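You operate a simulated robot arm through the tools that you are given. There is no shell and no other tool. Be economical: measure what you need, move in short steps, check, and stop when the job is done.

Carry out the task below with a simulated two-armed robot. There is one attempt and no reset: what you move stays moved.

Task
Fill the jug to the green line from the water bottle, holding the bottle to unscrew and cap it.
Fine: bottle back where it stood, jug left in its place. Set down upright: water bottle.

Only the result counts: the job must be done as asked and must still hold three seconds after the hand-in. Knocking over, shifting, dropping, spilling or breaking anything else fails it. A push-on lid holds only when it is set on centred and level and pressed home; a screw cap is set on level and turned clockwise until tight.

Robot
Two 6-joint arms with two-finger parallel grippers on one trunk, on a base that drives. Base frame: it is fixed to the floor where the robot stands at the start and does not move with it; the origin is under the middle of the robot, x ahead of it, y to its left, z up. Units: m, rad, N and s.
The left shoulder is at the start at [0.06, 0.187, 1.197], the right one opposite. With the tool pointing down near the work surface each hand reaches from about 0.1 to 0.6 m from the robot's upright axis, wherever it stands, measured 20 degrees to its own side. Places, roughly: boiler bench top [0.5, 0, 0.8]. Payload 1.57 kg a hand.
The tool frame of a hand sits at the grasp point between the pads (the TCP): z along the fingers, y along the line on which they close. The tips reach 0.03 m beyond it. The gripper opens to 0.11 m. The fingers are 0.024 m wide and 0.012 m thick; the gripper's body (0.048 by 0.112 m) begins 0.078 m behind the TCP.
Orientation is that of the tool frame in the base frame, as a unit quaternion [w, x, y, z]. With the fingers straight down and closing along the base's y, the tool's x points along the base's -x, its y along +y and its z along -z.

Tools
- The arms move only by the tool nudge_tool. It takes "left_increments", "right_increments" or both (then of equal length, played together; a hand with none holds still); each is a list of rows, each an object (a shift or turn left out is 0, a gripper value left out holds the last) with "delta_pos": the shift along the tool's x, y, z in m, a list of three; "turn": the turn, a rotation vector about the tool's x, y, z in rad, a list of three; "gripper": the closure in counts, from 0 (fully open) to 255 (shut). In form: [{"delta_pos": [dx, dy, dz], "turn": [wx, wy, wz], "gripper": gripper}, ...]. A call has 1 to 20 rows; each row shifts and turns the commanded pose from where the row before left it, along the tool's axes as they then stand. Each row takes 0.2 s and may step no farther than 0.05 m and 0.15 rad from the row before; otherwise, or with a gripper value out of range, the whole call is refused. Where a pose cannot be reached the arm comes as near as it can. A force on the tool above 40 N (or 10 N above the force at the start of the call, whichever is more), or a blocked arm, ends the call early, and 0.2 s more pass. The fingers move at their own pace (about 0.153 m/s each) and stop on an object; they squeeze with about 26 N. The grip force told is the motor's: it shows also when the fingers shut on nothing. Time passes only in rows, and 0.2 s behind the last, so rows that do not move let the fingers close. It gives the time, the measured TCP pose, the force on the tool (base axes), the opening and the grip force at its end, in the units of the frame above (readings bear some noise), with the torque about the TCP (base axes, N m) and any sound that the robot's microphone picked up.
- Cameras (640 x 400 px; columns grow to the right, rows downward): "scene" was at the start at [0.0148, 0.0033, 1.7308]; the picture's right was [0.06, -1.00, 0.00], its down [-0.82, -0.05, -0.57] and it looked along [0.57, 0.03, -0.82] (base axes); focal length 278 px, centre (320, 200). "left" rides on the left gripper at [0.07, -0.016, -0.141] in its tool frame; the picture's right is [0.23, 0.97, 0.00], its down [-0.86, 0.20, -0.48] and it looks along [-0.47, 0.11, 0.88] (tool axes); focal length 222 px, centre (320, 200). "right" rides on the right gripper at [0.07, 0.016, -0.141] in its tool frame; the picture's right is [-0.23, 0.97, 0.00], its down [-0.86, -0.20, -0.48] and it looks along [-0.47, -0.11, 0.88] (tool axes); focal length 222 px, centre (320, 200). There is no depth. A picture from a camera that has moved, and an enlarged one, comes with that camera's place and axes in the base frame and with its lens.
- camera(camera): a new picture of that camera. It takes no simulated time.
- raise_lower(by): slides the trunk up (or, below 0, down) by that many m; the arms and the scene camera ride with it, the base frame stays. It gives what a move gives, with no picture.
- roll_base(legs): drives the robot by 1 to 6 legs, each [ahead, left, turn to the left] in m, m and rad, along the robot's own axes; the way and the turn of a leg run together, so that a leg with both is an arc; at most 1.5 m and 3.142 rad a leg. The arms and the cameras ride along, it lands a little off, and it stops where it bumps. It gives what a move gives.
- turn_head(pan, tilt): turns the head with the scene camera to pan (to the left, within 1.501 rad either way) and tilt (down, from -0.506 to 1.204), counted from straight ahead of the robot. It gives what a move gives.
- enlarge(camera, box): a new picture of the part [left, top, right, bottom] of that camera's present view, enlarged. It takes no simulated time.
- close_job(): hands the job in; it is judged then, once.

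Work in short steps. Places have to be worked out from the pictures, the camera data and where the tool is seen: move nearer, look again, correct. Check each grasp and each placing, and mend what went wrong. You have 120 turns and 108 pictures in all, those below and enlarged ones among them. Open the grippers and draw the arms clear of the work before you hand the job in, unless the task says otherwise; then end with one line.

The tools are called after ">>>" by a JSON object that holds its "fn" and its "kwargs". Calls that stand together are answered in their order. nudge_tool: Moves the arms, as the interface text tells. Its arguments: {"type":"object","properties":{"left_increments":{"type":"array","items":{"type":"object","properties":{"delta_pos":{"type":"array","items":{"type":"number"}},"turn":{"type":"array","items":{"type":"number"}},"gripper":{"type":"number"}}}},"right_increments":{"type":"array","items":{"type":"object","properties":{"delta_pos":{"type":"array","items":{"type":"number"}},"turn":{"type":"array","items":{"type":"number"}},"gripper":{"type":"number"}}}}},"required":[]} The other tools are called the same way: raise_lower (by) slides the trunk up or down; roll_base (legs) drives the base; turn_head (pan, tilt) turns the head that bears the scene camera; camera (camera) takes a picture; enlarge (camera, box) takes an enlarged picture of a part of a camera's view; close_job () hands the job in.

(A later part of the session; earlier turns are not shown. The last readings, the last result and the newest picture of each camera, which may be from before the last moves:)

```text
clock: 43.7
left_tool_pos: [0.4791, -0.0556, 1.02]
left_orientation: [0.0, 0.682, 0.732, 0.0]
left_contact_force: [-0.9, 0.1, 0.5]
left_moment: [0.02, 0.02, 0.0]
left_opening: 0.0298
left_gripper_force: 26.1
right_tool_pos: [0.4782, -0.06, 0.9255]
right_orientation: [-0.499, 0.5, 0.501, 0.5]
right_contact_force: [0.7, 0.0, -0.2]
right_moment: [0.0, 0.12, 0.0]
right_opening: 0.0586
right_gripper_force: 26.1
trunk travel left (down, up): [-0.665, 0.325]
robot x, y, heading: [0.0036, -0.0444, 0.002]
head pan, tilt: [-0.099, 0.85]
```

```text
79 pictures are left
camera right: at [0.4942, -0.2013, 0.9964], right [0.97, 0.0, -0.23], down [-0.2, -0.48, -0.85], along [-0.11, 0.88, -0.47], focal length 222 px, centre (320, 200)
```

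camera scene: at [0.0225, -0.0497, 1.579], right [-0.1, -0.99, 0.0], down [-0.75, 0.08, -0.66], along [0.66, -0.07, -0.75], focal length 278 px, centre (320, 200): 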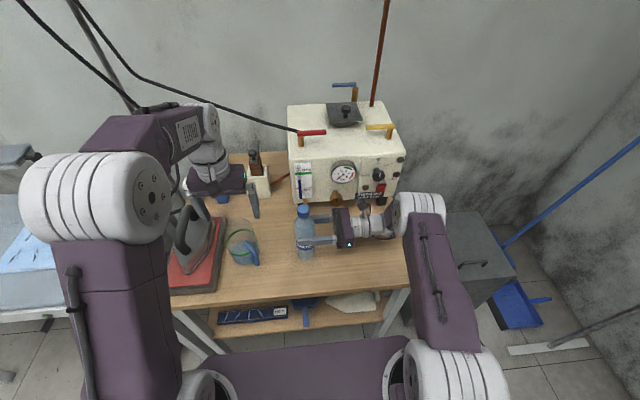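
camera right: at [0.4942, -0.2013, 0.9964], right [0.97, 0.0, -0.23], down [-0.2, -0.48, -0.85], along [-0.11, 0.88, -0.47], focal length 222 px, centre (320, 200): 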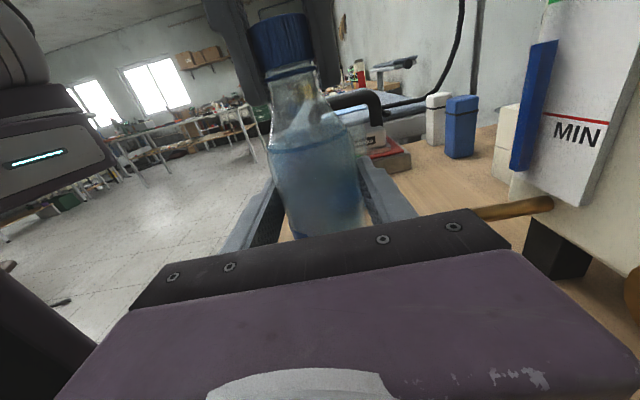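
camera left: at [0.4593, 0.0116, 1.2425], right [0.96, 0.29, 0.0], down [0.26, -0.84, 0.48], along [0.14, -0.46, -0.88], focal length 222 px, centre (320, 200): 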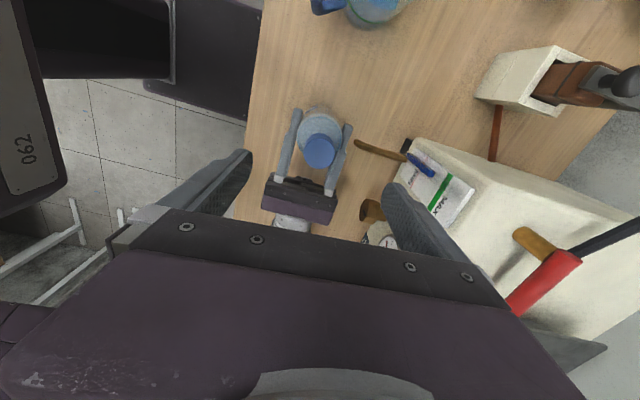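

The cap is gripped (0.030 m wide). I turn anticlockwise with a slight rise.

>>> {"fn": "nudge_tool", "kwargs": {"left_increments": [{"turn": [0, 0, -0.15]}, {"turn": [0, 0, -0.15]}, {"turn": [0, 0, -0.15]}, {"turn": [0, 0, -0.15]}, {"turn": [0, 0, -0.15], "delta_pos": [0, 0, -0.0002]}, {"turn": [0, 0, -0.15], "delta_pos": [0, 0, -0.0001]}, {"turn": [0, 0, -0.15], "delta_pos": [0, 0, -0.0001]}, {"turn": [0, 0, -0.15], "delta_pos": [0, 0, -0.0001]}, {"turn": [0, 0, -0.15], "delta_pos": [0, 0, -0.0001]}, {"turn": [0, 0, -0.15], "delta_pos": [0, 0, -0.0001]}]}}

>>> {"fn": "camera", "kwargs": {"camera": "right"}}

```text
clock: 45.9
left_tool_pos: [0.4817, -0.0568, 1.0235]
left_orientation: [0.001, 0.0, 1.0, 0.001]
left_contact_force: [8.8, 15.1, -5.1]
left_moment: [0.59, -0.42, -0.04]
left_opening: 0.0303
left_gripper_force: 26.0
right_tool_pos: [0.4767, -0.0601, 0.926]
right_orientation: [-0.499, 0.5, 0.501, 0.501]
right_contact_force: [-7.3, -17.6, 7.1]
right_moment: [0.51, -0.7, 0.07]
right_opening: 0.0587
right_gripper_force: 25.7
trunk travel left (down, up): [-0.665, 0.325]
robot x, y, heading: [-0.0, -0.0402, -0.003]
head pan, tilt: [-0.099, 0.85]
```

```text
78 pictures are left
camera right: at [0.4941, -0.2017, 0.9966], right [0.97, 0.0, -0.23], down [-0.2, -0.48, -0.85], along [-0.11, 0.88, -0.47], focal length 222 px, centre (320, 200)
```

right: 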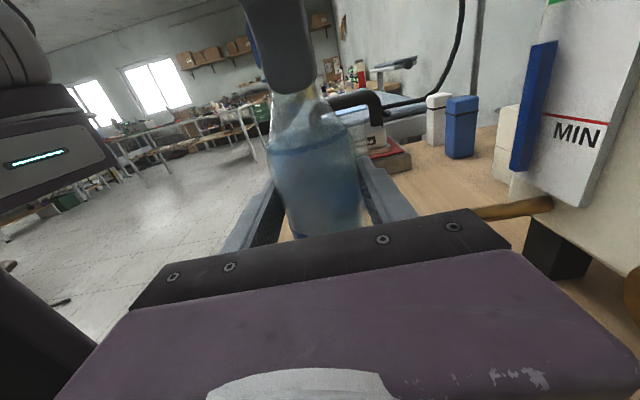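

The cap is rising, but side forces built up because it sits about 3 mm off the TCP along the pads. I shift to relax them, then go on turning about the cap's own axis.

>>> {"fn": "nudge_tool", "kwargs": {"left_increments": [{"delta_pos": [-0.0025, 0.003, -0.001]}, {}]}}

```text
clock: 46.5
left_tool_pos: [0.4807, -0.0557, 1.0228]
left_orientation: [0.0, 0.001, 1.0, -0.001]
left_contact_force: [-1.2, -5.7, -4.9]
left_moment: [0.07, -0.13, 0.03]
left_opening: 0.0301
left_gripper_force: 25.7
right_tool_pos: [0.4776, -0.0582, 0.9266]
right_orientation: [-0.499, 0.5, 0.5, 0.5]
right_contact_force: [1.9, 7.0, 7.2]
right_moment: [-0.69, 0.14, 0.0]
right_opening: 0.0586
right_gripper_force: 26.2
trunk travel left (down, up): [-0.665, 0.325]
robot x, y, heading: [0.0058, -0.0406, -0.001]
head pan, tilt: [-0.099, 0.85]
```

Forces are small now. I continue turning anticlockwise with the offset compensated.

>>> {"fn": "nudge_tool", "kwargs": {"left_increments": [{"turn": [0, 0, -0.15], "delta_pos": [0, -0.0006, 0]}, {"turn": [0, 0, -0.15], "delta_pos": [0, 0.0003, 0]}, {"turn": [0, 0, -0.15], "delta_pos": [0, 0.0004, 0]}, {"turn": [0, 0, -0.15], "delta_pos": [0, 0.0004, -0.0001]}, {"turn": [0, 0, -0.15], "delta_pos": [0, 0.0004, -0.0001]}, {"turn": [0, 0, -0.15], "delta_pos": [0, 0.0004, -0.0001]}, {"turn": [0, 0, -0.15], "delta_pos": [0, 0.0004, -0.0001]}, {"turn": [0, 0, -0.15], "delta_pos": [0, 0.0004, -0.0001]}, {"turn": [0, 0, -0.15], "delta_pos": [0, 0.0004, -0.0001]}, {"turn": [0, 0, -0.15], "delta_pos": [0, 0.0004, -0.0001]}]}}

>>> {"fn": "camera", "kwargs": {"camera": "right"}}

```text
clock: 48.7
left_tool_pos: [0.4819, -0.0518, 1.0245]
left_orientation: [0.0, -0.681, 0.732, 0.002]
left_contact_force: [-12.7, 11.4, -14.8]
left_moment: [0.65, 0.4, -0.03]
left_opening: 0.0301
left_gripper_force: 26.0
right_tool_pos: [0.4785, -0.0617, 0.9265]
right_orientation: [-0.499, 0.501, 0.501, 0.5]
right_contact_force: [12.2, -11.8, 9.2]
right_moment: [0.61, 0.73, -0.09]
right_opening: 0.0589
right_gripper_force: 26.3
trunk travel left (down, up): [-0.665, 0.325]
robot x, y, heading: [0.0046, -0.0389, -0.0]
head pan, tilt: [-0.099, 0.85]
```

```text
77 pictures are left
camera right: at [0.4949, -0.2018, 0.9964], right [0.97, 0.0, -0.23], down [-0.2, -0.48, -0.85], along [-0.11, 0.88, -0.47], focal length 222 px, centre (320, 200)
```

right: 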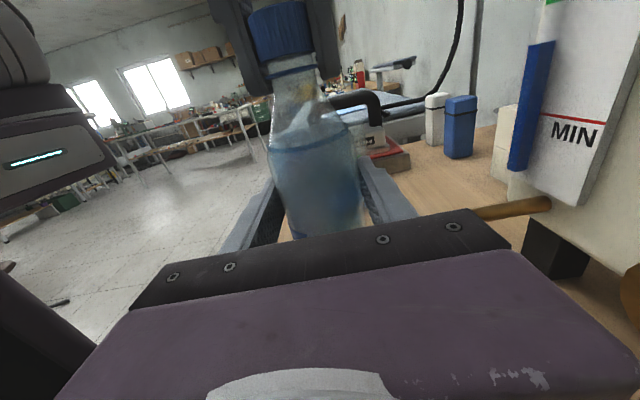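

A gap shows under the cap, so it is rising. I release, recentre on the estimated axis (0.479, -0.053) and wind the wrist back for another stroke.

>>> {"fn": "nudge_tool", "kwargs": {"left_increments": [{"gripper": 130}, {}, {"delta_pos": [0.001, 0.003, 0]}, {"turn": [0, 0, 0.15]}, {"turn": [0, 0, 0.15]}, {"turn": [0, 0, 0.15]}, {"turn": [0, 0, 0.15]}, {"turn": [0, 0, 0.15]}, {"turn": [0, 0, 0.15]}, {"turn": [0, 0, 0.15]}, {"turn": [0, 0, 0.15]}, {"turn": [0, 0, 0.15]}, {"turn": [0, 0, 0.15]}, {"turn": [0, 0, 0.15]}, {"turn": [0, 0, 0.15]}, {"turn": [0, 0, 0.15]}, {"turn": [0, 0, 0.15]}, {"turn": [0, 0, 0.15]}, {"turn": [0, 0, 0.15]}, {"turn": [0, 0, 0.15]}]}}

>>> {"fn": "camera", "kwargs": {"camera": "left"}}

>>> {"fn": "camera", "kwargs": {"camera": "right"}}

```text
clock: 52.9
left_tool_pos: [0.4773, -0.0539, 1.0252]
left_orientation: [0.0, 0.503, 0.865, 0.0]
left_contact_force: [0.3, 0.3, 0.2]
left_moment: [0.0, 0.01, 0.0]
left_opening: 0.0538
left_gripper_force: 0.0
right_tool_pos: [0.4776, -0.0607, 0.9261]
right_orientation: [-0.499, 0.501, 0.5, 0.5]
right_contact_force: [-0.3, 0.4, -0.3]
right_moment: [-0.04, 0.0, 0.0]
right_opening: 0.0585
right_gripper_force: 25.8
trunk travel left (down, up): [-0.665, 0.325]
robot x, y, heading: [-0.0013, -0.0445, -0.0]
head pan, tilt: [-0.099, 0.85]
```

```text
76 pictures are left
camera left: at [0.4291, 0.0011, 1.1655], right [0.73, 0.68, 0.0], down [0.6, -0.65, 0.48], along [0.32, -0.35, -0.88], focal length 222 px, centre (320, 200)
```

left: 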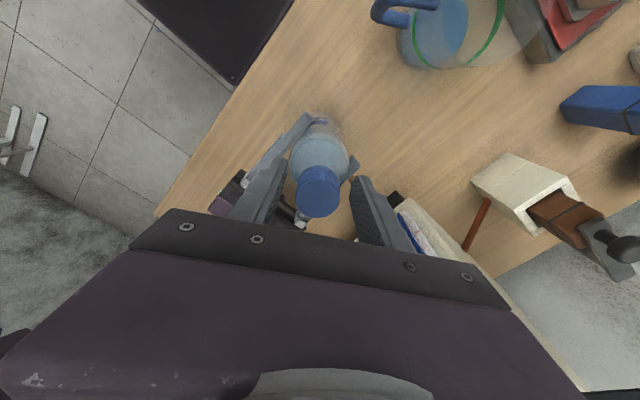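

```text
75 pictures are left
camera right: at [0.4946, -0.2013, 0.9962], right [0.97, 0.0, -0.23], down [-0.2, -0.48, -0.85], along [-0.11, 0.88, -0.47], focal length 222 px, centre (320, 200)
```

right: 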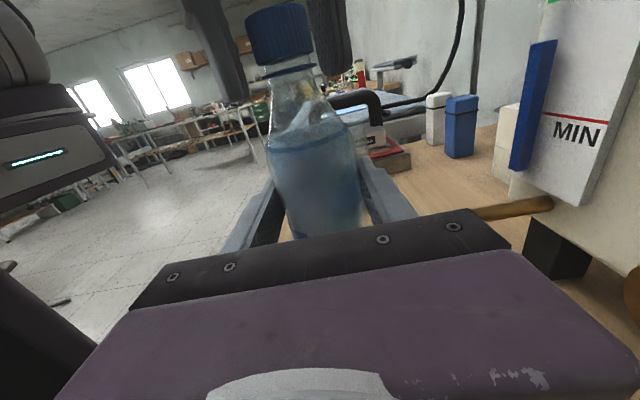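

I check how the cap sits between the open fingers before gripping again.

>>> {"fn": "enlarge", "kwargs": {"camera": "left", "box": [240, 120, 400, 260]}}

```text
2.86 times, centred on (320, 190) of left
camera zoom: at [0.4291, 0.0011, 1.1655], right [0.73, 0.68, 0.0], down [0.6, -0.65, 0.48], along [0.32, -0.35, -0.88], focal length 635 px, centre (320, 229)
```

zoom: 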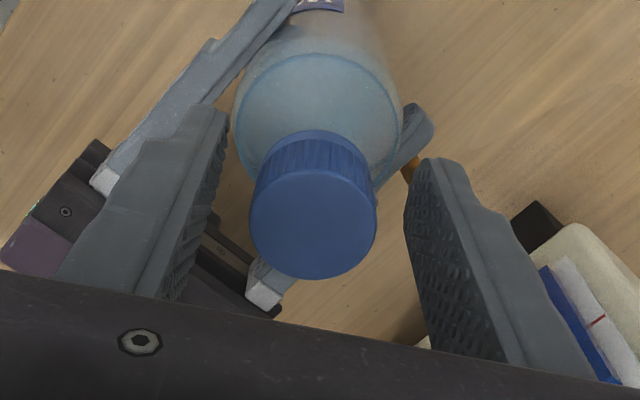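

The cap is centred within about 1 mm. I close and turn another stroke anticlockwise.

>>> {"fn": "nudge_tool", "kwargs": {"left_increments": [{"delta_pos": [-0.0005, -0.001, 0], "gripper": 200}, {"gripper": 255}, {}, {}, {"turn": [0, 0, -0.15]}, {"turn": [0, 0, -0.15]}, {"turn": [0, 0, -0.15]}, {"turn": [0, 0, -0.15]}, {"turn": [0, 0, -0.15]}, {"turn": [0, 0, -0.15]}, {"turn": [0, 0, -0.15]}, {"turn": [0, 0, -0.15]}]}}

>>> {"fn": "camera", "kwargs": {"camera": "right"}}

```text
clock: 55.5
left_tool_pos: [0.4764, -0.053, 1.0243]
left_orientation: [0.0, -0.075, 0.997, 0.0]
left_contact_force: [-7.8, -11.2, 0.1]
left_moment: [-0.41, 0.16, -0.05]
left_opening: 0.0304
left_gripper_force: 25.8
right_tool_pos: [0.4785, -0.0604, 0.9254]
right_orientation: [-0.499, 0.501, 0.5, 0.5]
right_contact_force: [7.6, 10.8, -0.6]
right_moment: [-0.71, 0.64, -0.03]
right_opening: 0.0588
right_gripper_force: 26.2
trunk travel left (down, up): [-0.665, 0.325]
robot x, y, heading: [0.0025, -0.0391, 0.002]
head pan, tilt: [-0.099, 0.85]
```

```text
73 pictures are left
camera right: at [0.4946, -0.2011, 0.9961], right [0.97, 0.0, -0.23], down [-0.2, -0.48, -0.85], along [-0.11, 0.88, -0.47], focal length 222 px, centre (320, 200)
```

right: 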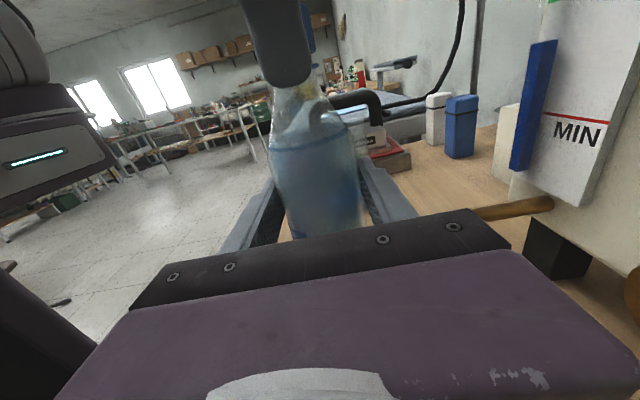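

Moderate side force again; I shift a little and keep turning.

>>> {"fn": "nudge_tool", "kwargs": {"left_increments": [{"delta_pos": [0.002, -0.0016, 0]}, {"turn": [0, 0, -0.15]}, {"turn": [0, 0, -0.15], "delta_pos": [0, 0, -0.0002]}, {"turn": [0, 0, -0.15]}, {"turn": [0, 0, -0.15], "delta_pos": [0, 0, -0.0002]}, {"turn": [0, 0, -0.15]}, {"turn": [0, 0, -0.15], "delta_pos": [0, 0, -0.0002]}, {"turn": [0, 0, -0.15]}, {"turn": [0, 0, -0.15], "delta_pos": [0, 0, -0.0002]}]}}

>>> {"fn": "camera", "kwargs": {"camera": "right"}}

```text
clock: 57.5
left_tool_pos: [0.4755, -0.0559, 1.0263]
left_orientation: [0.002, -0.625, 0.78, 0.0]
left_contact_force: [10.1, -3.3, -1.4]
left_moment: [-0.07, -0.11, -0.13]
left_opening: 0.0305
left_gripper_force: 25.9
right_tool_pos: [0.4779, -0.061, 0.9267]
right_orientation: [-0.5, 0.499, 0.502, 0.499]
right_contact_force: [-8.7, 4.3, -0.1]
right_moment: [-0.36, -0.85, 0.14]
right_opening: 0.0586
right_gripper_force: 25.6
trunk travel left (down, up): [-0.665, 0.325]
robot x, y, heading: [0.0041, -0.0432, -0.0]
head pan, tilt: [-0.099, 0.85]
```

```text
72 pictures are left
camera right: at [0.4944, -0.201, 0.9961], right [0.97, 0.0, -0.23], down [-0.2, -0.48, -0.85], along [-0.11, 0.88, -0.47], focal length 222 px, centre (320, 200)
```

right: 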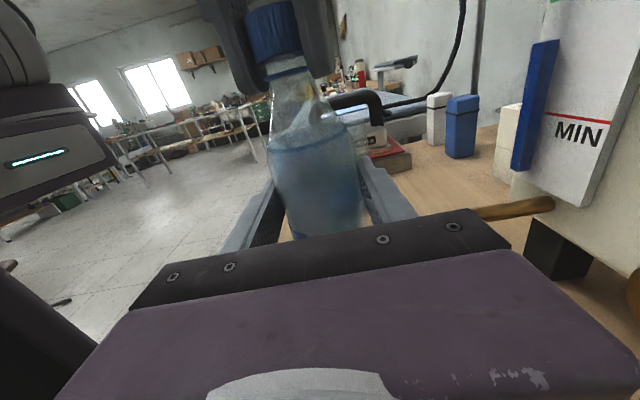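

The gap below the cap keeps growing. I relax and continue.

>>> {"fn": "nudge_tool", "kwargs": {"left_increments": [{"delta_pos": [0, -0.0022, 0]}, {"turn": [0, 0, -0.15]}, {"turn": [0, 0, -0.15], "delta_pos": [0, 0, -0.0002]}, {"turn": [0, 0, -0.15]}, {"turn": [0, 0, -0.15], "delta_pos": [0, 0, -0.0002]}, {"turn": [0, 0, -0.15]}, {"turn": [0, 0, -0.15], "delta_pos": [0, 0, -0.0002]}, {"turn": [0, 0, -0.15]}, {"turn": [0, 0, -0.15], "delta_pos": [0, 0, -0.0002]}, {"turn": [0, 0, -0.15]}]}}

>>> {"fn": "enlarge", "kwargs": {"camera": "right", "box": [200, 0, 400, 140]}}

```text
clock: 59.7
left_tool_pos: [0.4858, -0.0161, 1.0236]
left_orientation: [0.016, 0.972, -0.234, -0.006]
left_contact_force: [-21.1, -13.5, 13.3]
left_moment: [-0.95, 1.16, -0.54]
left_opening: 0.0332
left_gripper_force: 25.5
left hand out of reach, approached as far as the arm can: row 10
right_tool_pos: [0.4796, -0.0573, 0.9268]
right_orientation: [-0.496, 0.502, 0.5, 0.501]
right_contact_force: [21.7, 18.1, -2.8]
right_moment: [-0.58, 0.7, -0.18]
right_opening: 0.0589
right_gripper_force: 25.9
trunk travel left (down, up): [-0.665, 0.325]
robot x, y, heading: [0.0055, -0.0409, -0.004]
head pan, tilt: [-0.099, 0.85]
```

```text
2.86 times, centred on (300, 70) of right
camera zoom: at [0.4948, -0.1991, 0.9984], right [0.97, -0.01, -0.22], down [-0.2, -0.48, -0.85], along [-0.1, 0.88, -0.47], focal length 635 px, centre (377, 571)
```

zoom: 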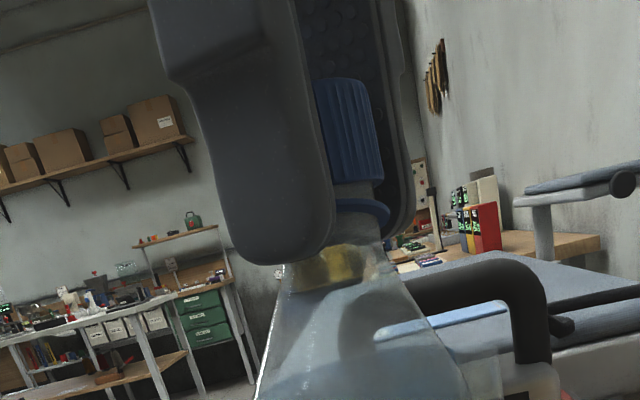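

The left wrist hit its limit in the last row and lurched. I look before doing anything else.

>>> {"fn": "camera", "kwargs": {"camera": "scene"}}

>>> {"fn": "camera", "kwargs": {"camera": "left"}}

>>> {"fn": "camera", "kwargs": {"camera": "right"}}

```text
70 pictures are left
camera scene: at [0.0208, -0.0457, 1.5793], right [-0.1, -0.99, 0.0], down [-0.75, 0.07, -0.66], along [0.66, -0.07, -0.75], focal length 278 px, centre (320, 200)
```

scene: 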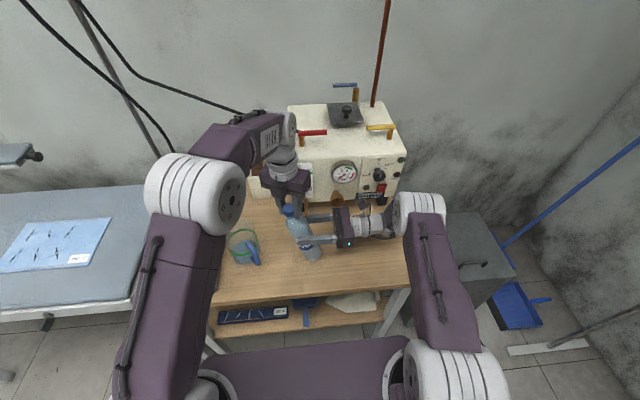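

```text
69 pictures are left
camera left: at [0.5577, -0.0278, 1.1634], right [-0.24, -0.97, 0.03], down [-0.84, 0.22, 0.49], along [-0.48, 0.09, -0.87], focal length 222 px, centre (320, 200)
```

left: 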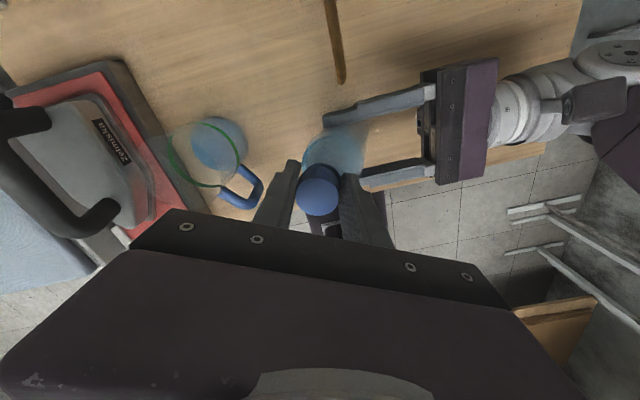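

```text
68 pictures are left
camera right: at [0.4948, -0.1991, 0.9984], right [0.97, -0.01, -0.22], down [-0.2, -0.48, -0.85], along [-0.1, 0.88, -0.47], focal length 222 px, centre (320, 200)
```

right: 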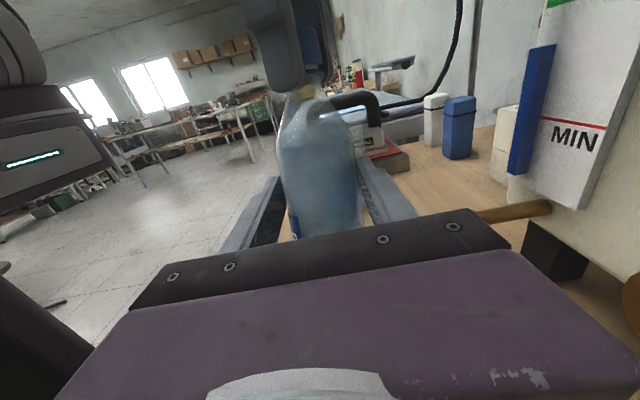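

The bottle was tilted left about 20° inside the right grip, cap still on and nothing spilled. I ease the left hand back to the axis while unwinding slightly, which should bring it upright.

>>> {"fn": "nudge_tool", "kwargs": {"left_increments": [{"delta_pos": [0.0016, 0.0061, -0.0004], "turn": [0, 0, 0.05]}, {"delta_pos": [0.0016, 0.0061, -0.0004], "turn": [0, 0, 0.05]}, {"delta_pos": [0.0012, 0.0061, -0.0004], "turn": [0, 0, 0.05]}, {"delta_pos": [0.0012, 0.0061, -0.0004], "turn": [0, 0, 0.05]}, {"delta_pos": [0.0008, 0.0061, -0.0004], "turn": [0, 0, 0.05]}, {"delta_pos": [0.0005, 0.0061, -0.0004], "turn": [0, 0, 0.05]}, {}]}}

>>> {"fn": "camera", "kwargs": {"camera": "right"}}

>>> {"fn": "enlarge", "kwargs": {"camera": "scene", "box": [220, 170, 440, 310]}}

```text
clock: 61.3
left_tool_pos: [0.4757, -0.051, 1.0257]
left_orientation: [0.0, 0.931, -0.364, 0.003]
left_contact_force: [16.5, 4.9, 4.3]
left_moment: [0.0, -0.08, -0.15]
left_opening: 0.0299
left_gripper_force: 25.8
right_tool_pos: [0.4751, -0.0598, 0.9264]
right_orientation: [-0.502, 0.498, 0.502, 0.498]
right_contact_force: [-19.7, -5.9, -0.1]
right_moment: [0.49, -1.17, 0.3]
right_opening: 0.0574
right_gripper_force: 25.8
trunk travel left (down, up): [-0.665, 0.325]
robot x, y, heading: [-0.0004, -0.0407, -0.001]
head pan, tilt: [-0.099, 0.85]
```

```text
67 pictures are left
camera right: at [0.4927, -0.2002, 0.9961], right [0.97, 0.01, -0.23], down [-0.2, -0.48, -0.85], along [-0.11, 0.88, -0.47], focal length 222 px, centre (320, 200)
```

right: 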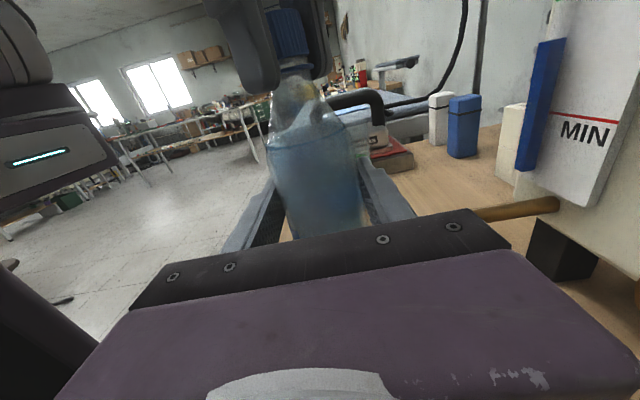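

```text
2.86 times, centred on (330, 240) of scene
camera zoom: at [0.021, -0.0497, 1.5789], right [-0.1, -0.99, 0.0], down [-0.75, 0.08, -0.66], along [0.66, -0.07, -0.75], focal length 793 px, centre (291, 86)
```

zoom: 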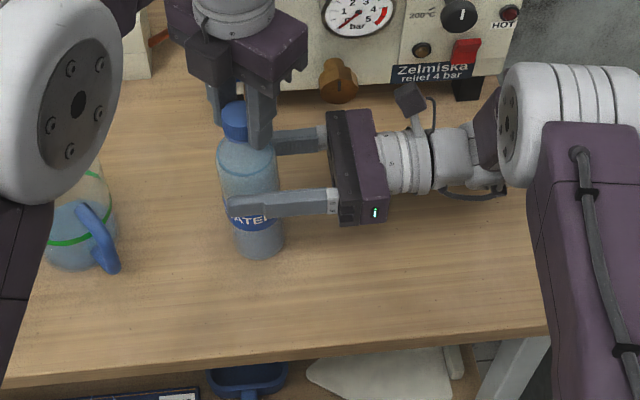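

Nearly upright, still leaning slightly. I nudge a little more toward -y and +x to relieve the force.

>>> {"fn": "nudge_tool", "kwargs": {"left_increments": [{"delta_pos": [0.003, 0.001, 0]}, {"delta_pos": [0.0035, 0.0005, 0]}, {}]}}

>>> {"fn": "enlarge", "kwargs": {"camera": "scene", "box": [260, 180, 370, 270]}}

```text
clock: 62.1
left_tool_pos: [0.4792, -0.0559, 1.0249]
left_orientation: [0.001, 0.932, -0.364, -0.002]
left_contact_force: [4.9, 7.0, 3.8]
left_moment: [0.09, -0.01, -0.01]
left_opening: 0.0297
left_gripper_force: 26.3
right_tool_pos: [0.4783, -0.0598, 0.9261]
right_orientation: [-0.499, 0.501, 0.501, 0.5]
right_contact_force: [-4.0, -7.5, -8.0]
right_moment: [0.65, -0.36, 0.03]
right_opening: 0.0573
right_gripper_force: 26.6
trunk travel left (down, up): [-0.665, 0.325]
robot x, y, heading: [-0.0001, -0.0385, 0.003]
head pan, tilt: [-0.099, 0.85]
```

```text
4.44 times, centred on (315, 225) of scene
camera zoom: at [0.0227, -0.0496, 1.5789], right [-0.1, -0.99, 0.0], down [-0.75, 0.08, -0.66], along [0.66, -0.07, -0.75], focal length 1234 px, centre (342, 89)
```

zoom: 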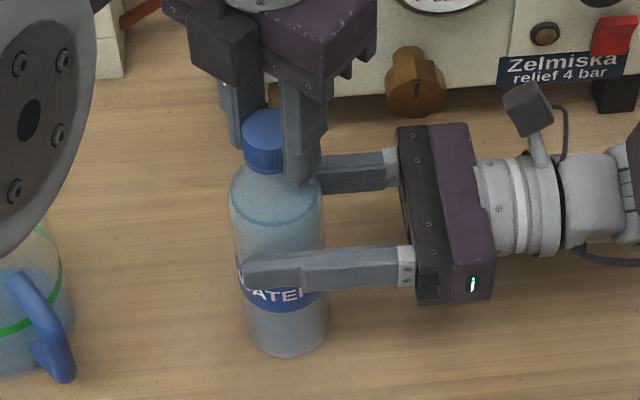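

The lean is down to about 1°. I release the cap and wind the wrist back for a further stroke, keeping clear of the wrist limit this time.

>>> {"fn": "nudge_tool", "kwargs": {"left_increments": [{"gripper": 130}, {}, {"turn": [0, 0, 0.15]}, {"turn": [0, 0, 0.15]}, {"turn": [0, 0, 0.15]}, {"turn": [0, 0, 0.15]}, {"turn": [0, 0, 0.15]}, {"turn": [0, 0, 0.15]}, {"turn": [0, 0, 0.15]}, {"turn": [0, 0, 0.15]}, {"turn": [0, 0, 0.15]}, {"turn": [0, 0, 0.15]}, {"turn": [0, 0, 0.15]}, {"turn": [0, 0, 0.15]}, {"turn": [0, 0, 0.15]}, {"turn": [0, 0, 0.15]}, {"turn": [0, 0, 0.15]}, {"turn": [0, 0, 0.15]}, {"turn": [0, 0, 0.15]}, {"turn": [0, 0, 0.15]}]}}

>>> {"fn": "enlarge", "kwargs": {"camera": "left", "box": [240, 120, 400, 260]}}

>>> {"fn": "enlarge", "kwargs": {"camera": "right", "box": [200, 0, 400, 140]}}

```text
clock: 66.3
left_tool_pos: [0.4796, -0.0557, 1.0254]
left_orientation: [0.001, 0.152, 0.988, 0.0]
left_contact_force: [0.3, -0.1, -0.8]
left_moment: [0.01, -0.01, -0.01]
left_opening: 0.0538
left_gripper_force: 0.1
right_tool_pos: [0.4784, -0.0599, 0.9264]
right_orientation: [-0.5, 0.5, 0.501, 0.499]
right_contact_force: [0.5, 0.0, -3.7]
right_moment: [0.01, -0.01, 0.03]
right_opening: 0.057
right_gripper_force: 25.9
trunk travel left (down, up): [-0.665, 0.325]
robot x, y, heading: [-0.0017, -0.0422, -0.002]
head pan, tilt: [-0.099, 0.85]
```

```text
2.86 times, centred on (320, 190) of left
camera zoom: at [0.4084, -0.0499, 1.1658], right [0.08, 1.0, 0.0], down [0.88, -0.07, 0.48], along [0.48, -0.04, -0.88], focal length 635 px, centre (320, 229)
```

zoom: 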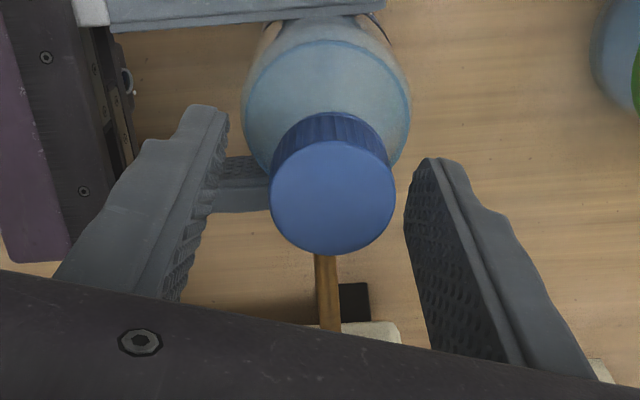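

```text
2.86 times, centred on (300, 70) of right
camera zoom: at [0.4947, -0.2013, 0.9961], right [0.97, 0.0, -0.23], down [-0.2, -0.48, -0.85], along [-0.11, 0.88, -0.47], focal length 635 px, centre (377, 571)
```

zoom: 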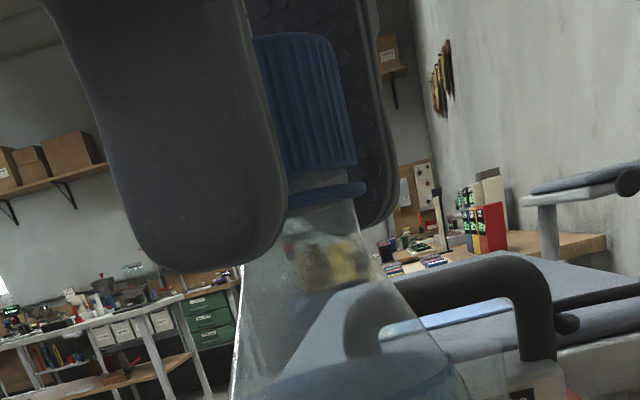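

The cap has risen about 6 mm. It sits about (−3, +3.5) mm from my TCP, so I recentre, grip and turn with a small rise.

>>> {"fn": "nudge_tool", "kwargs": {"left_increments": [{"delta_pos": [0.0039, 0.0024, 0]}, {"gripper": 200}, {"gripper": 255}, {}, {}, {"turn": [0, 0, -0.15]}, {"turn": [0, 0, -0.15], "delta_pos": [0, 0, -0.0002]}, {"turn": [0, 0, -0.15]}, {"turn": [0, 0, -0.15], "delta_pos": [0, 0, -0.0002]}, {"turn": [0, 0, -0.15]}, {"turn": [0, 0, -0.15], "delta_pos": [0, 0, -0.0002]}, {"turn": [0, 0, -0.15]}]}}

>>> {"fn": "enlarge", "kwargs": {"camera": "right", "box": [200, 0, 400, 140]}}

```text
clock: 68.9
left_tool_pos: [0.4772, -0.0523, 1.0268]
left_orientation: [0.0, -0.366, 0.931, 0.0]
left_contact_force: [0.1, -3.7, -1.6]
left_moment: [-0.04, 0.02, -0.03]
left_opening: 0.0298
left_gripper_force: 26.2
right_tool_pos: [0.478, -0.0601, 0.9264]
right_orientation: [-0.5, 0.5, 0.501, 0.499]
right_contact_force: [-0.2, 4.8, -2.5]
right_moment: [-0.32, -0.01, 0.01]
right_opening: 0.0572
right_gripper_force: 26.4
trunk travel left (down, up): [-0.665, 0.325]
robot x, y, heading: [0.0012, -0.0416, -0.01]
head pan, tilt: [-0.099, 0.85]
```

```text
2.86 times, centred on (300, 70) of right
camera zoom: at [0.4947, -0.2012, 0.9962], right [0.97, 0.0, -0.23], down [-0.2, -0.48, -0.85], along [-0.11, 0.88, -0.47], focal length 635 px, centre (377, 571)
```

zoom: 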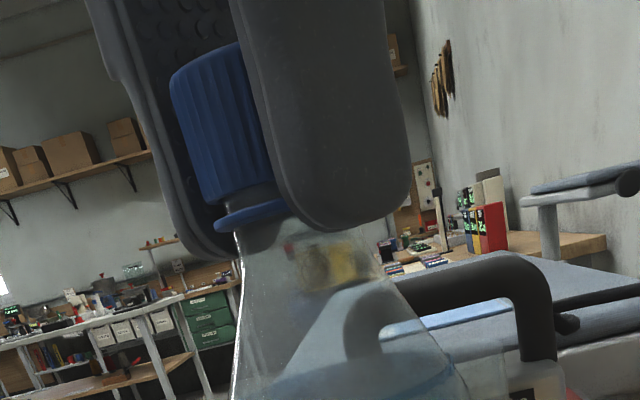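

Well centred now, with very low forces. I keep turning.

>>> {"fn": "nudge_tool", "kwargs": {"left_increments": [{"turn": [0, 0, -0.15], "delta_pos": [0, 0, -0.0002]}, {"turn": [0, 0, -0.15]}, {"turn": [0, 0, -0.15], "delta_pos": [0, 0, -0.0002]}, {"turn": [0, 0, -0.15]}, {"turn": [0, 0, -0.15], "delta_pos": [0, 0, -0.0002]}, {"turn": [0, 0, -0.15]}, {"turn": [0, 0, -0.15], "delta_pos": [0, 0, -0.0002]}, {"turn": [0, 0, -0.15]}, {"turn": [0, 0, -0.15], "delta_pos": [0, 0, -0.0002]}]}}

>>> {"fn": "enlarge", "kwargs": {"camera": "right", "box": [200, 0, 400, 140]}}

```text
clock: 70.9
left_tool_pos: [0.4773, -0.052, 1.0283]
left_orientation: [0.0, 0.868, -0.497, 0.001]
left_contact_force: [9.8, -7.2, 0.0]
left_moment: [-0.12, -0.16, -0.13]
left_opening: 0.0297
left_gripper_force: 26.3
right_tool_pos: [0.4768, -0.0601, 0.926]
right_orientation: [-0.5, 0.5, 0.501, 0.499]
right_contact_force: [-8.7, 7.9, -2.9]
right_moment: [-0.57, -0.78, 0.15]
right_opening: 0.0569
right_gripper_force: 25.4
trunk travel left (down, up): [-0.665, 0.325]
robot x, y, heading: [0.0013, -0.0417, -0.003]
head pan, tilt: [-0.099, 0.85]
```

```text
2.86 times, centred on (300, 70) of right
camera zoom: at [0.4943, -0.201, 0.9961], right [0.97, 0.0, -0.23], down [-0.2, -0.48, -0.85], along [-0.11, 0.88, -0.47], focal length 635 px, centre (377, 571)
```

zoom: 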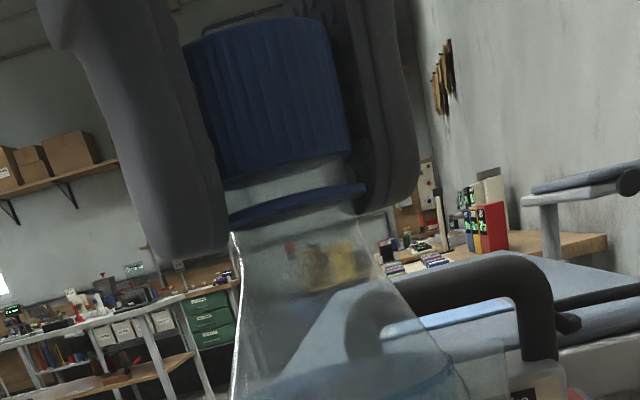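

I test whether the cap is free by lifting 3 mm.

>>> {"fn": "nudge_tool", "kwargs": {"left_increments": [{"delta_pos": [0, 0, -0.001]}, {"delta_pos": [0, 0, -0.001]}, {"delta_pos": [0, 0, -0.001]}]}}

```text
clock: 71.7
left_tool_pos: [0.477, -0.0523, 1.0314]
left_orientation: [-0.001, 0.867, -0.499, -0.001]
left_contact_force: [10.9, -1.6, -7.9]
left_moment: [-0.02, -0.11, 0.01]
left_opening: 0.03
left_gripper_force: 25.6
right_tool_pos: [0.479, -0.0594, 0.9266]
right_orientation: [-0.499, 0.5, 0.5, 0.5]
right_contact_force: [-9.4, 2.4, 3.7]
right_moment: [-0.2, -0.96, 0.04]
right_opening: 0.0577
right_gripper_force: 26.4
trunk travel left (down, up): [-0.665, 0.325]
robot x, y, heading: [-0.0043, -0.038, -0.001]
head pan, tilt: [-0.099, 0.85]
```

It still resists (8 N), so it is still threaded. I release, wind back and do another stroke.

>>> {"fn": "nudge_tool", "kwargs": {"left_increments": [{"delta_pos": [0, 0, 0.002]}, {"gripper": 130}, {}, {"turn": [0, 0, 0.15]}, {"turn": [0, 0, 0.15]}, {"turn": [0, 0, 0.15]}, {"turn": [0, 0, 0.15]}, {"turn": [0, 0, 0.15]}, {"turn": [0, 0, 0.15]}, {"turn": [0, 0, 0.15]}, {"turn": [0, 0, 0.15]}, {"turn": [0, 0, 0.15]}, {"turn": [0, 0, 0.15]}, {"turn": [0, 0, 0.15]}, {"turn": [0, 0, 0.15]}, {"turn": [0, 0, 0.15]}, {"turn": [0, 0, 0.15]}, {"turn": [0, 0, 0.15]}, {"turn": [0, 0, 0.15]}, {"turn": [0, 0, 0.15]}]}}

>>> {"fn": "enlarge", "kwargs": {"camera": "left", "box": [240, 120, 400, 260]}}

>>> {"fn": "enlarge", "kwargs": {"camera": "right", "box": [200, 0, 400, 140]}}

```text
clock: 75.9
left_tool_pos: [0.4771, -0.0516, 1.0289]
left_orientation: [-0.001, 0.226, 0.974, 0.0]
left_contact_force: [1.3, 0.7, 0.0]
left_moment: [0.01, -0.01, 0.02]
left_opening: 0.0538
left_gripper_force: 0.1
right_tool_pos: [0.4782, -0.0605, 0.9259]
right_orientation: [-0.5, 0.5, 0.501, 0.499]
right_contact_force: [0.2, -0.1, -4.4]
right_moment: [-0.03, 0.01, -0.01]
right_opening: 0.0573
right_gripper_force: 25.9
trunk travel left (down, up): [-0.665, 0.325]
robot x, y, heading: [0.0049, -0.0441, -0.005]
head pan, tilt: [-0.099, 0.85]
```

```text
2.86 times, centred on (320, 190) of left
camera zoom: at [0.407, -0.0356, 1.1689], right [0.22, 0.97, 0.0], down [0.86, -0.2, 0.48], along [0.47, -0.11, -0.88], focal length 635 px, centre (320, 229)
```

zoom: 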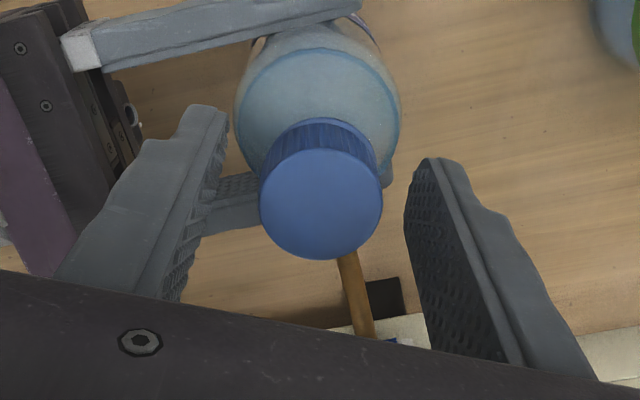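

```text
2.86 times, centred on (300, 70) of right
camera zoom: at [0.4947, -0.2013, 0.9961], right [0.97, 0.0, -0.23], down [-0.2, -0.48, -0.85], along [-0.11, 0.88, -0.47], focal length 635 px, centre (377, 571)
```

zoom: 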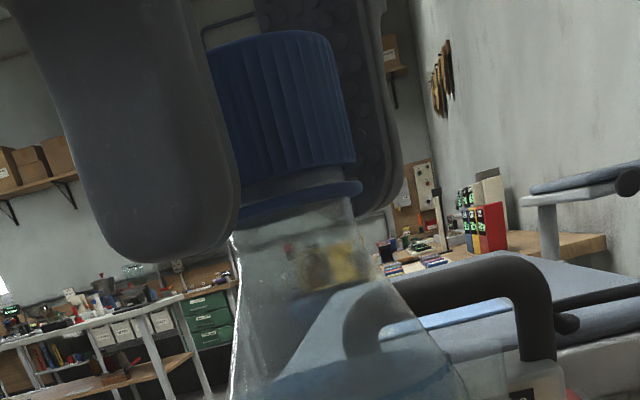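

I'm not certain the cap is really rising, so I check whether the bottle itself is turning, using the label against the picture taken at the grasp.

>>> {"fn": "enlarge", "kwargs": {"camera": "scene", "box": [220, 170, 440, 310]}}

>>> {"fn": "enlarge", "kwargs": {"camera": "right", "box": [240, 0, 340, 80]}}

```text
2.86 times, centred on (330, 240) of scene
camera zoom: at [0.0229, -0.0497, 1.579], right [-0.1, -0.99, 0.0], down [-0.75, 0.08, -0.66], along [0.66, -0.07, -0.75], focal length 793 px, centre (291, 86)
```

zoom: 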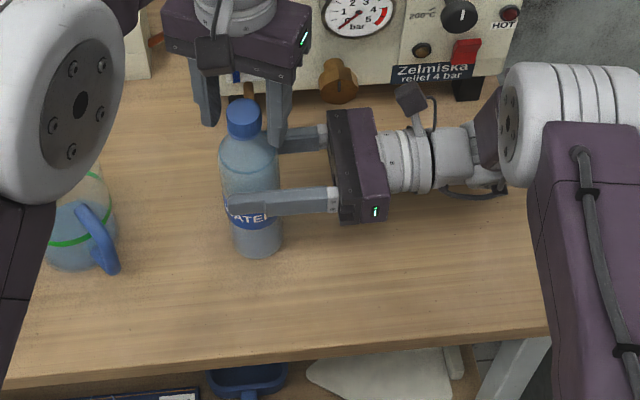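

```text
5.00 times, centred on (290, 40) of right
camera zoom: at [0.4947, -0.2013, 0.9961], right [0.97, 0.0, -0.23], down [-0.2, -0.48, -0.85], along [-0.11, 0.88, -0.47], focal length 1111 px, centre (470, 1000)
```

zoom: 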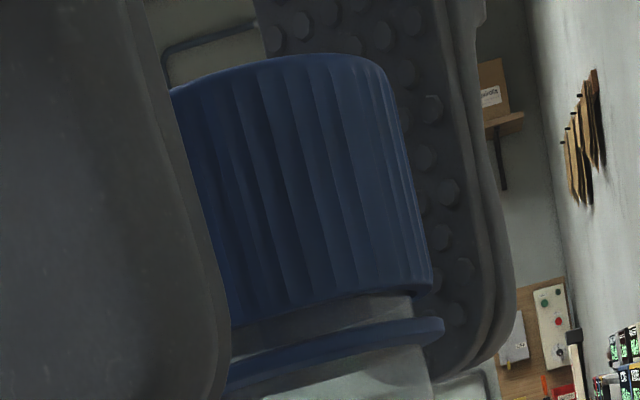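

The bottle isn't turning and the cap-to-ring gap is about 4 mm. I make another stroke and compare in the same view.

>>> {"fn": "nudge_tool", "kwargs": {"left_increments": [{"delta_pos": [0.001, 0, 0.003]}, {"gripper": 200}, {"gripper": 255}, {}, {}, {"turn": [0, 0, -0.15]}, {"turn": [0, 0, -0.15]}, {"turn": [0, 0, -0.15]}, {"turn": [0, 0, -0.15]}, {"turn": [0, 0, -0.15]}, {"turn": [0, 0, -0.15]}, {"turn": [0, 0, -0.15]}, {"turn": [0, 0, -0.15]}, {"turn": [0, 0, -0.15]}, {"turn": [0, 0, -0.15]}]}}

>>> {"fn": "enlarge", "kwargs": {"camera": "right", "box": [200, 0, 400, 140]}}

```text
clock: 79.1
left_tool_pos: [0.476, -0.0525, 1.0259]
left_orientation: [-0.001, -0.502, 0.865, 0.0]
left_contact_force: [2.7, -2.3, 0.4]
left_moment: [-0.03, 0.01, -0.01]
left_opening: 0.0299
left_gripper_force: 26.1
right_tool_pos: [0.4772, -0.0603, 0.9262]
right_orientation: [-0.5, 0.5, 0.501, 0.499]
right_contact_force: [-2.5, 1.8, -4.7]
right_moment: [-0.22, -0.28, 0.02]
right_opening: 0.0574
right_gripper_force: 26.6
trunk travel left (down, up): [-0.665, 0.325]
robot x, y, heading: [-0.003, -0.0434, -0.009]
head pan, tilt: [-0.099, 0.85]
```

```text
2.86 times, centred on (300, 70) of right
camera zoom: at [0.4946, -0.2012, 0.9961], right [0.97, 0.0, -0.23], down [-0.2, -0.48, -0.85], along [-0.11, 0.88, -0.47], focal length 635 px, centre (377, 571)
```

zoom: 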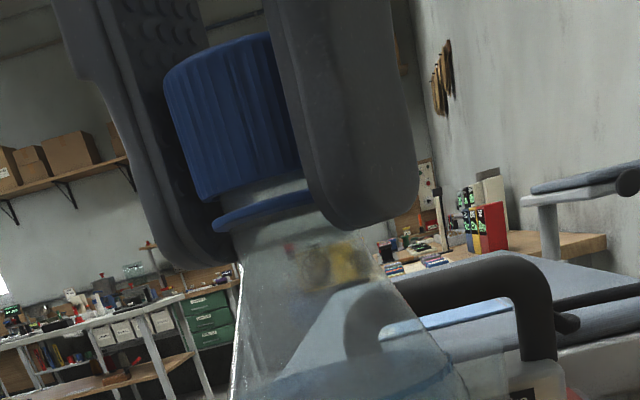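

Torque is near zero while turning. I finish this stroke and test lifting again.

>>> {"fn": "nudge_tool", "kwargs": {"left_increments": [{"turn": [0, 0, -0.15]}, {"turn": [0, 0, -0.15]}, {"turn": [0, 0, -0.15]}, {"turn": [0, 0, -0.15]}, {"turn": [0, 0, -0.15]}, {"turn": [0, 0, -0.15]}, {"delta_pos": [0, 0, -0.001]}, {"delta_pos": [0, 0, -0.001]}, {"delta_pos": [0, 0, -0.001]}, {"delta_pos": [0, 0, -0.001]}]}}

>>> {"fn": "enlarge", "kwargs": {"camera": "right", "box": [200, 0, 400, 140]}}

```text
clock: 81.3
left_tool_pos: [0.474, -0.0528, 1.0292]
left_orientation: [0.001, 0.827, -0.562, 0.0]
left_contact_force: [9.3, -2.7, -7.0]
left_moment: [-0.04, -0.04, 0.0]
left_opening: 0.0298
left_gripper_force: 26.3
right_tool_pos: [0.4787, -0.0602, 0.9266]
right_orientation: [-0.5, 0.5, 0.5, 0.5]
right_contact_force: [-8.1, 2.4, 2.6]
right_moment: [-0.25, -0.84, 0.06]
right_opening: 0.0581
right_gripper_force: 26.1
trunk travel left (down, up): [-0.665, 0.325]
robot x, y, heading: [0.0033, -0.0405, -0.005]
head pan, tilt: [-0.099, 0.85]
```

```text
2.86 times, centred on (300, 70) of right
camera zoom: at [0.4949, -0.2015, 0.9963], right [0.97, 0.0, -0.23], down [-0.2, -0.48, -0.85], along [-0.11, 0.88, -0.47], focal length 635 px, centre (377, 571)
```

zoom: 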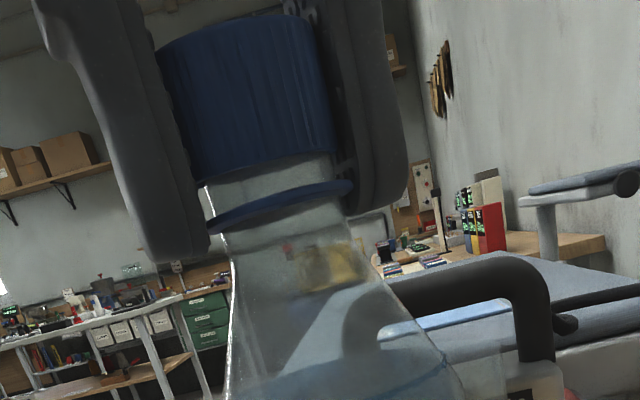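

It is still attached, but the gap is visibly larger. Another stroke follows.

>>> {"fn": "nudge_tool", "kwargs": {"left_increments": [{"delta_pos": [0, 0, 0.003]}, {"gripper": 130}, {}, {"turn": [0, 0, 0.15]}, {"turn": [0, 0, 0.15]}, {"turn": [0, 0, 0.15]}, {"turn": [0, 0, 0.15]}, {"turn": [0, 0, 0.15]}, {"turn": [0, 0, 0.15]}, {"turn": [0, 0, 0.15]}, {"turn": [0, 0, 0.15]}, {"turn": [0, 0, 0.15]}, {"turn": [0, 0, 0.15]}, {"turn": [0, 0, 0.15]}, {"turn": [0, 0, 0.15]}, {"turn": [0, 0, 0.15]}, {"turn": [0, 0, 0.15]}, {"turn": [0, 0, 0.15]}, {"turn": [0, 0, 0.15]}, {"turn": [0, 0, 0.15]}]}}

>>> {"fn": "enlarge", "kwargs": {"camera": "left", "box": [240, 120, 400, 260]}}

>>> {"fn": "enlarge", "kwargs": {"camera": "right", "box": [200, 0, 400, 140]}}

```text
clock: 85.5
left_tool_pos: [0.477, -0.0515, 1.026]
left_orientation: [-0.001, 0.297, 0.955, 0.0]
left_contact_force: [-0.9, 0.1, -0.5]
left_moment: [0.0, 0.0, -0.01]
left_opening: 0.0537
left_gripper_force: 0.1
right_tool_pos: [0.4783, -0.0599, 0.9262]
right_orientation: [-0.499, 0.501, 0.5, 0.5]
right_contact_force: [-0.7, -0.4, -3.7]
right_moment: [-0.05, 0.04, 0.02]
right_opening: 0.0573
right_gripper_force: 26.3
trunk travel left (down, up): [-0.665, 0.325]
robot x, y, heading: [-0.0006, -0.0398, -0.003]
head pan, tilt: [-0.099, 0.85]
```

```text
2.86 times, centred on (320, 190) of left
camera zoom: at [0.4096, -0.0256, 1.1675], right [0.37, 0.93, 0.0], down [0.82, -0.32, 0.48], along [0.44, -0.17, -0.88], focal length 635 px, centre (320, 229)
```

zoom: 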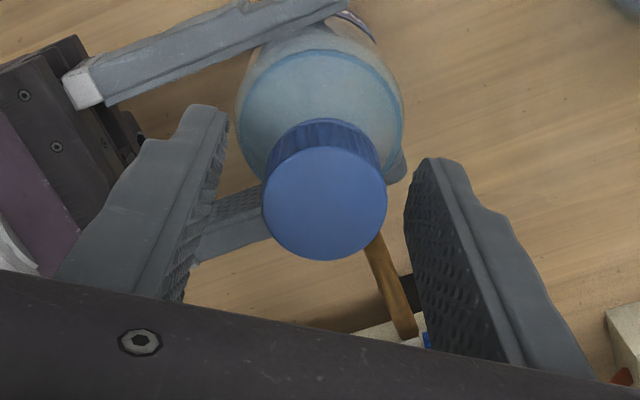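

```text
2.86 times, centred on (300, 70) of right
camera zoom: at [0.4947, -0.2013, 0.9961], right [0.97, 0.0, -0.23], down [-0.2, -0.48, -0.85], along [-0.11, 0.88, -0.47], focal length 635 px, centre (377, 571)
```

zoom: 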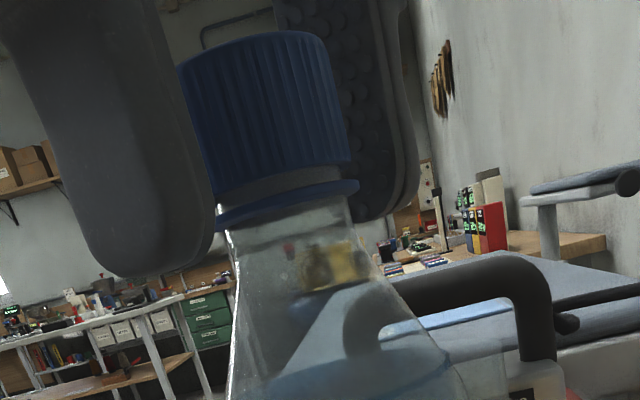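

The torque stays near zero and the bottle is not turning, so the cap really is unscrewing. I centre a bit better and take another stroke with a small rise.

>>> {"fn": "nudge_tool", "kwargs": {"left_increments": [{"delta_pos": [0.002, 0.001, 0]}, {"gripper": 200}, {"gripper": 255}, {}, {}, {"turn": [0, 0, -0.15]}, {"turn": [0, 0, -0.15], "delta_pos": [0, 0, -0.0001]}, {"turn": [0, 0, -0.15]}, {"turn": [0, 0, -0.15], "delta_pos": [0, 0, -0.0001]}, {"turn": [0, 0, -0.15]}, {"turn": [0, 0, -0.15], "delta_pos": [0, 0, -0.0001]}, {"turn": [0, 0, -0.15]}, {"turn": [0, 0, -0.15], "delta_pos": [0, 0, -0.0001]}, {"turn": [0, 0, -0.15]}, {"turn": [0, 0, -0.15], "delta_pos": [0, 0, -0.0001]}, {"turn": [0, 0, -0.15]}, {"turn": [0, 0, -0.15], "delta_pos": [0, 0, -0.0001]}, {"turn": [0, 0, -0.15]}, {"turn": [0, 0, -0.15], "delta_pos": [0, 0, -0.0001]}, {"turn": [0, 0, -0.15]}]}}

```text
clock: 89.7
left_tool_pos: [0.4745, -0.0496, 1.027]
left_orientation: [0.0, 0.735, -0.679, 0.001]
left_contact_force: [13.7, -7.2, -0.1]
left_moment: [-0.25, -0.18, -0.1]
left_opening: 0.0298
left_gripper_force: 25.9
right_tool_pos: [0.4776, -0.06, 0.9273]
right_orientation: [-0.5, 0.5, 0.501, 0.499]
right_contact_force: [-14.9, 10.0, -3.0]
right_moment: [-0.47, -1.16, 0.26]
right_opening: 0.0575
right_gripper_force: 25.9
trunk travel left (down, up): [-0.665, 0.325]
robot x, y, heading: [0.0018, -0.041, -0.005]
head pan, tilt: [-0.099, 0.85]
```

I relieve the side load, then try lifting up to 6 mm while watching the force.

>>> {"fn": "nudge_tool", "kwargs": {"left_increments": [{"delta_pos": [0.001, -0.0035, 0]}, {}, {"delta_pos": [0, 0, -0.0015]}, {"delta_pos": [0, 0, -0.0015]}, {"delta_pos": [0, 0, -0.0015]}, {"delta_pos": [0, 0, -0.0015]}]}}

>>> {"fn": "enlarge", "kwargs": {"camera": "right", "box": [200, 0, 400, 140]}}

```text
clock: 91.1
left_tool_pos: [0.4772, -0.0516, 1.0336]
left_orientation: [0.001, 0.734, -0.679, -0.001]
left_contact_force: [-0.9, 2.6, -1.7]
left_moment: [0.0, -0.01, 0.04]
left_opening: 0.03
left_gripper_force: 25.7
right_tool_pos: [0.4784, -0.0607, 0.9269]
right_orientation: [-0.5, 0.5, 0.501, 0.5]
right_contact_force: [2.4, -3.0, -0.7]
right_moment: [0.3, 0.0, -0.02]
right_opening: 0.0575
right_gripper_force: 26.0
trunk travel left (down, up): [-0.665, 0.325]
robot x, y, heading: [0.0006, -0.0372, 0.0]
head pan, tilt: [-0.099, 0.85]
```

```text
2.86 times, centred on (300, 70) of right
camera zoom: at [0.4948, -0.2014, 0.9964], right [0.97, 0.0, -0.23], down [-0.2, -0.48, -0.85], along [-0.11, 0.88, -0.47], focal length 635 px, centre (377, 571)
```

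zoom: 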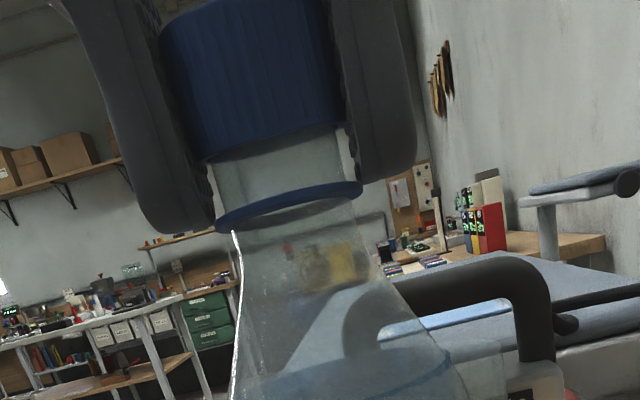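

The cap is free (−1.7 N, neck exposed). I lift it well clear.

>>> {"fn": "nudge_tool", "kwargs": {"left_increments": [{"delta_pos": [0, 0, -0.005]}, {"delta_pos": [0, 0, -0.01]}, {"delta_pos": [0, 0, -0.02]}, {"delta_pos": [0, 0, -0.03]}, {"delta_pos": [0, 0, -0.03]}, {}]}}

>>> {"fn": "camera", "kwargs": {"camera": "right"}}

>>> {"fn": "camera", "kwargs": {"camera": "left"}}

```text
clock: 92.5
left_tool_pos: [0.4783, -0.0502, 1.1306]
left_orientation: [0.0, 0.734, -0.679, 0.0]
left_contact_force: [0.3, -0.6, -0.7]
left_moment: [0.02, 0.03, -0.03]
left_opening: 0.0301
left_gripper_force: 26.1
right_tool_pos: [0.4795, -0.0605, 0.927]
right_orientation: [-0.499, 0.501, 0.501, 0.499]
right_contact_force: [1.0, 0.1, -1.1]
right_moment: [0.05, -0.1, 0.01]
right_opening: 0.0574
right_gripper_force: 25.5
trunk travel left (down, up): [-0.665, 0.325]
robot x, y, heading: [0.0009, -0.0424, -0.004]
head pan, tilt: [-0.099, 0.85]
```

```text
51 pictures are left
camera right: at [0.4944, -0.2012, 0.9963], right [0.97, 0.0, -0.23], down [-0.2, -0.48, -0.85], along [-0.11, 0.88, -0.47], focal length 222 px, centre (320, 200)
```

right: 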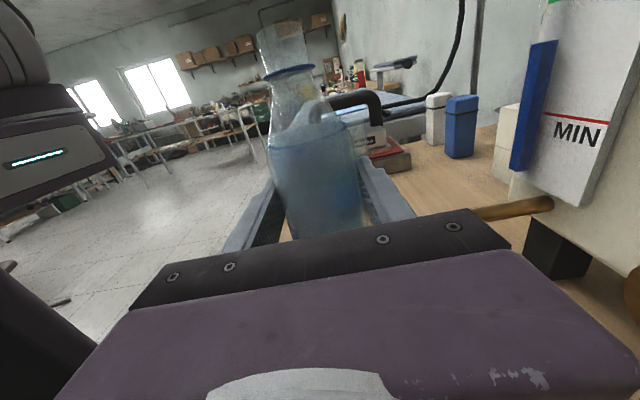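

```text
50 pictures are left
camera left: at [0.5004, -0.1185, 1.2702], right [-0.95, -0.3, 0.0], down [-0.26, 0.84, 0.48], along [-0.14, 0.46, -0.88], focal length 222 px, centre (320, 200)
```

left: 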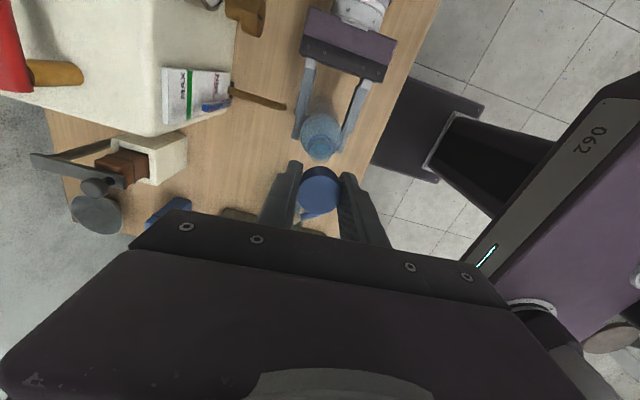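

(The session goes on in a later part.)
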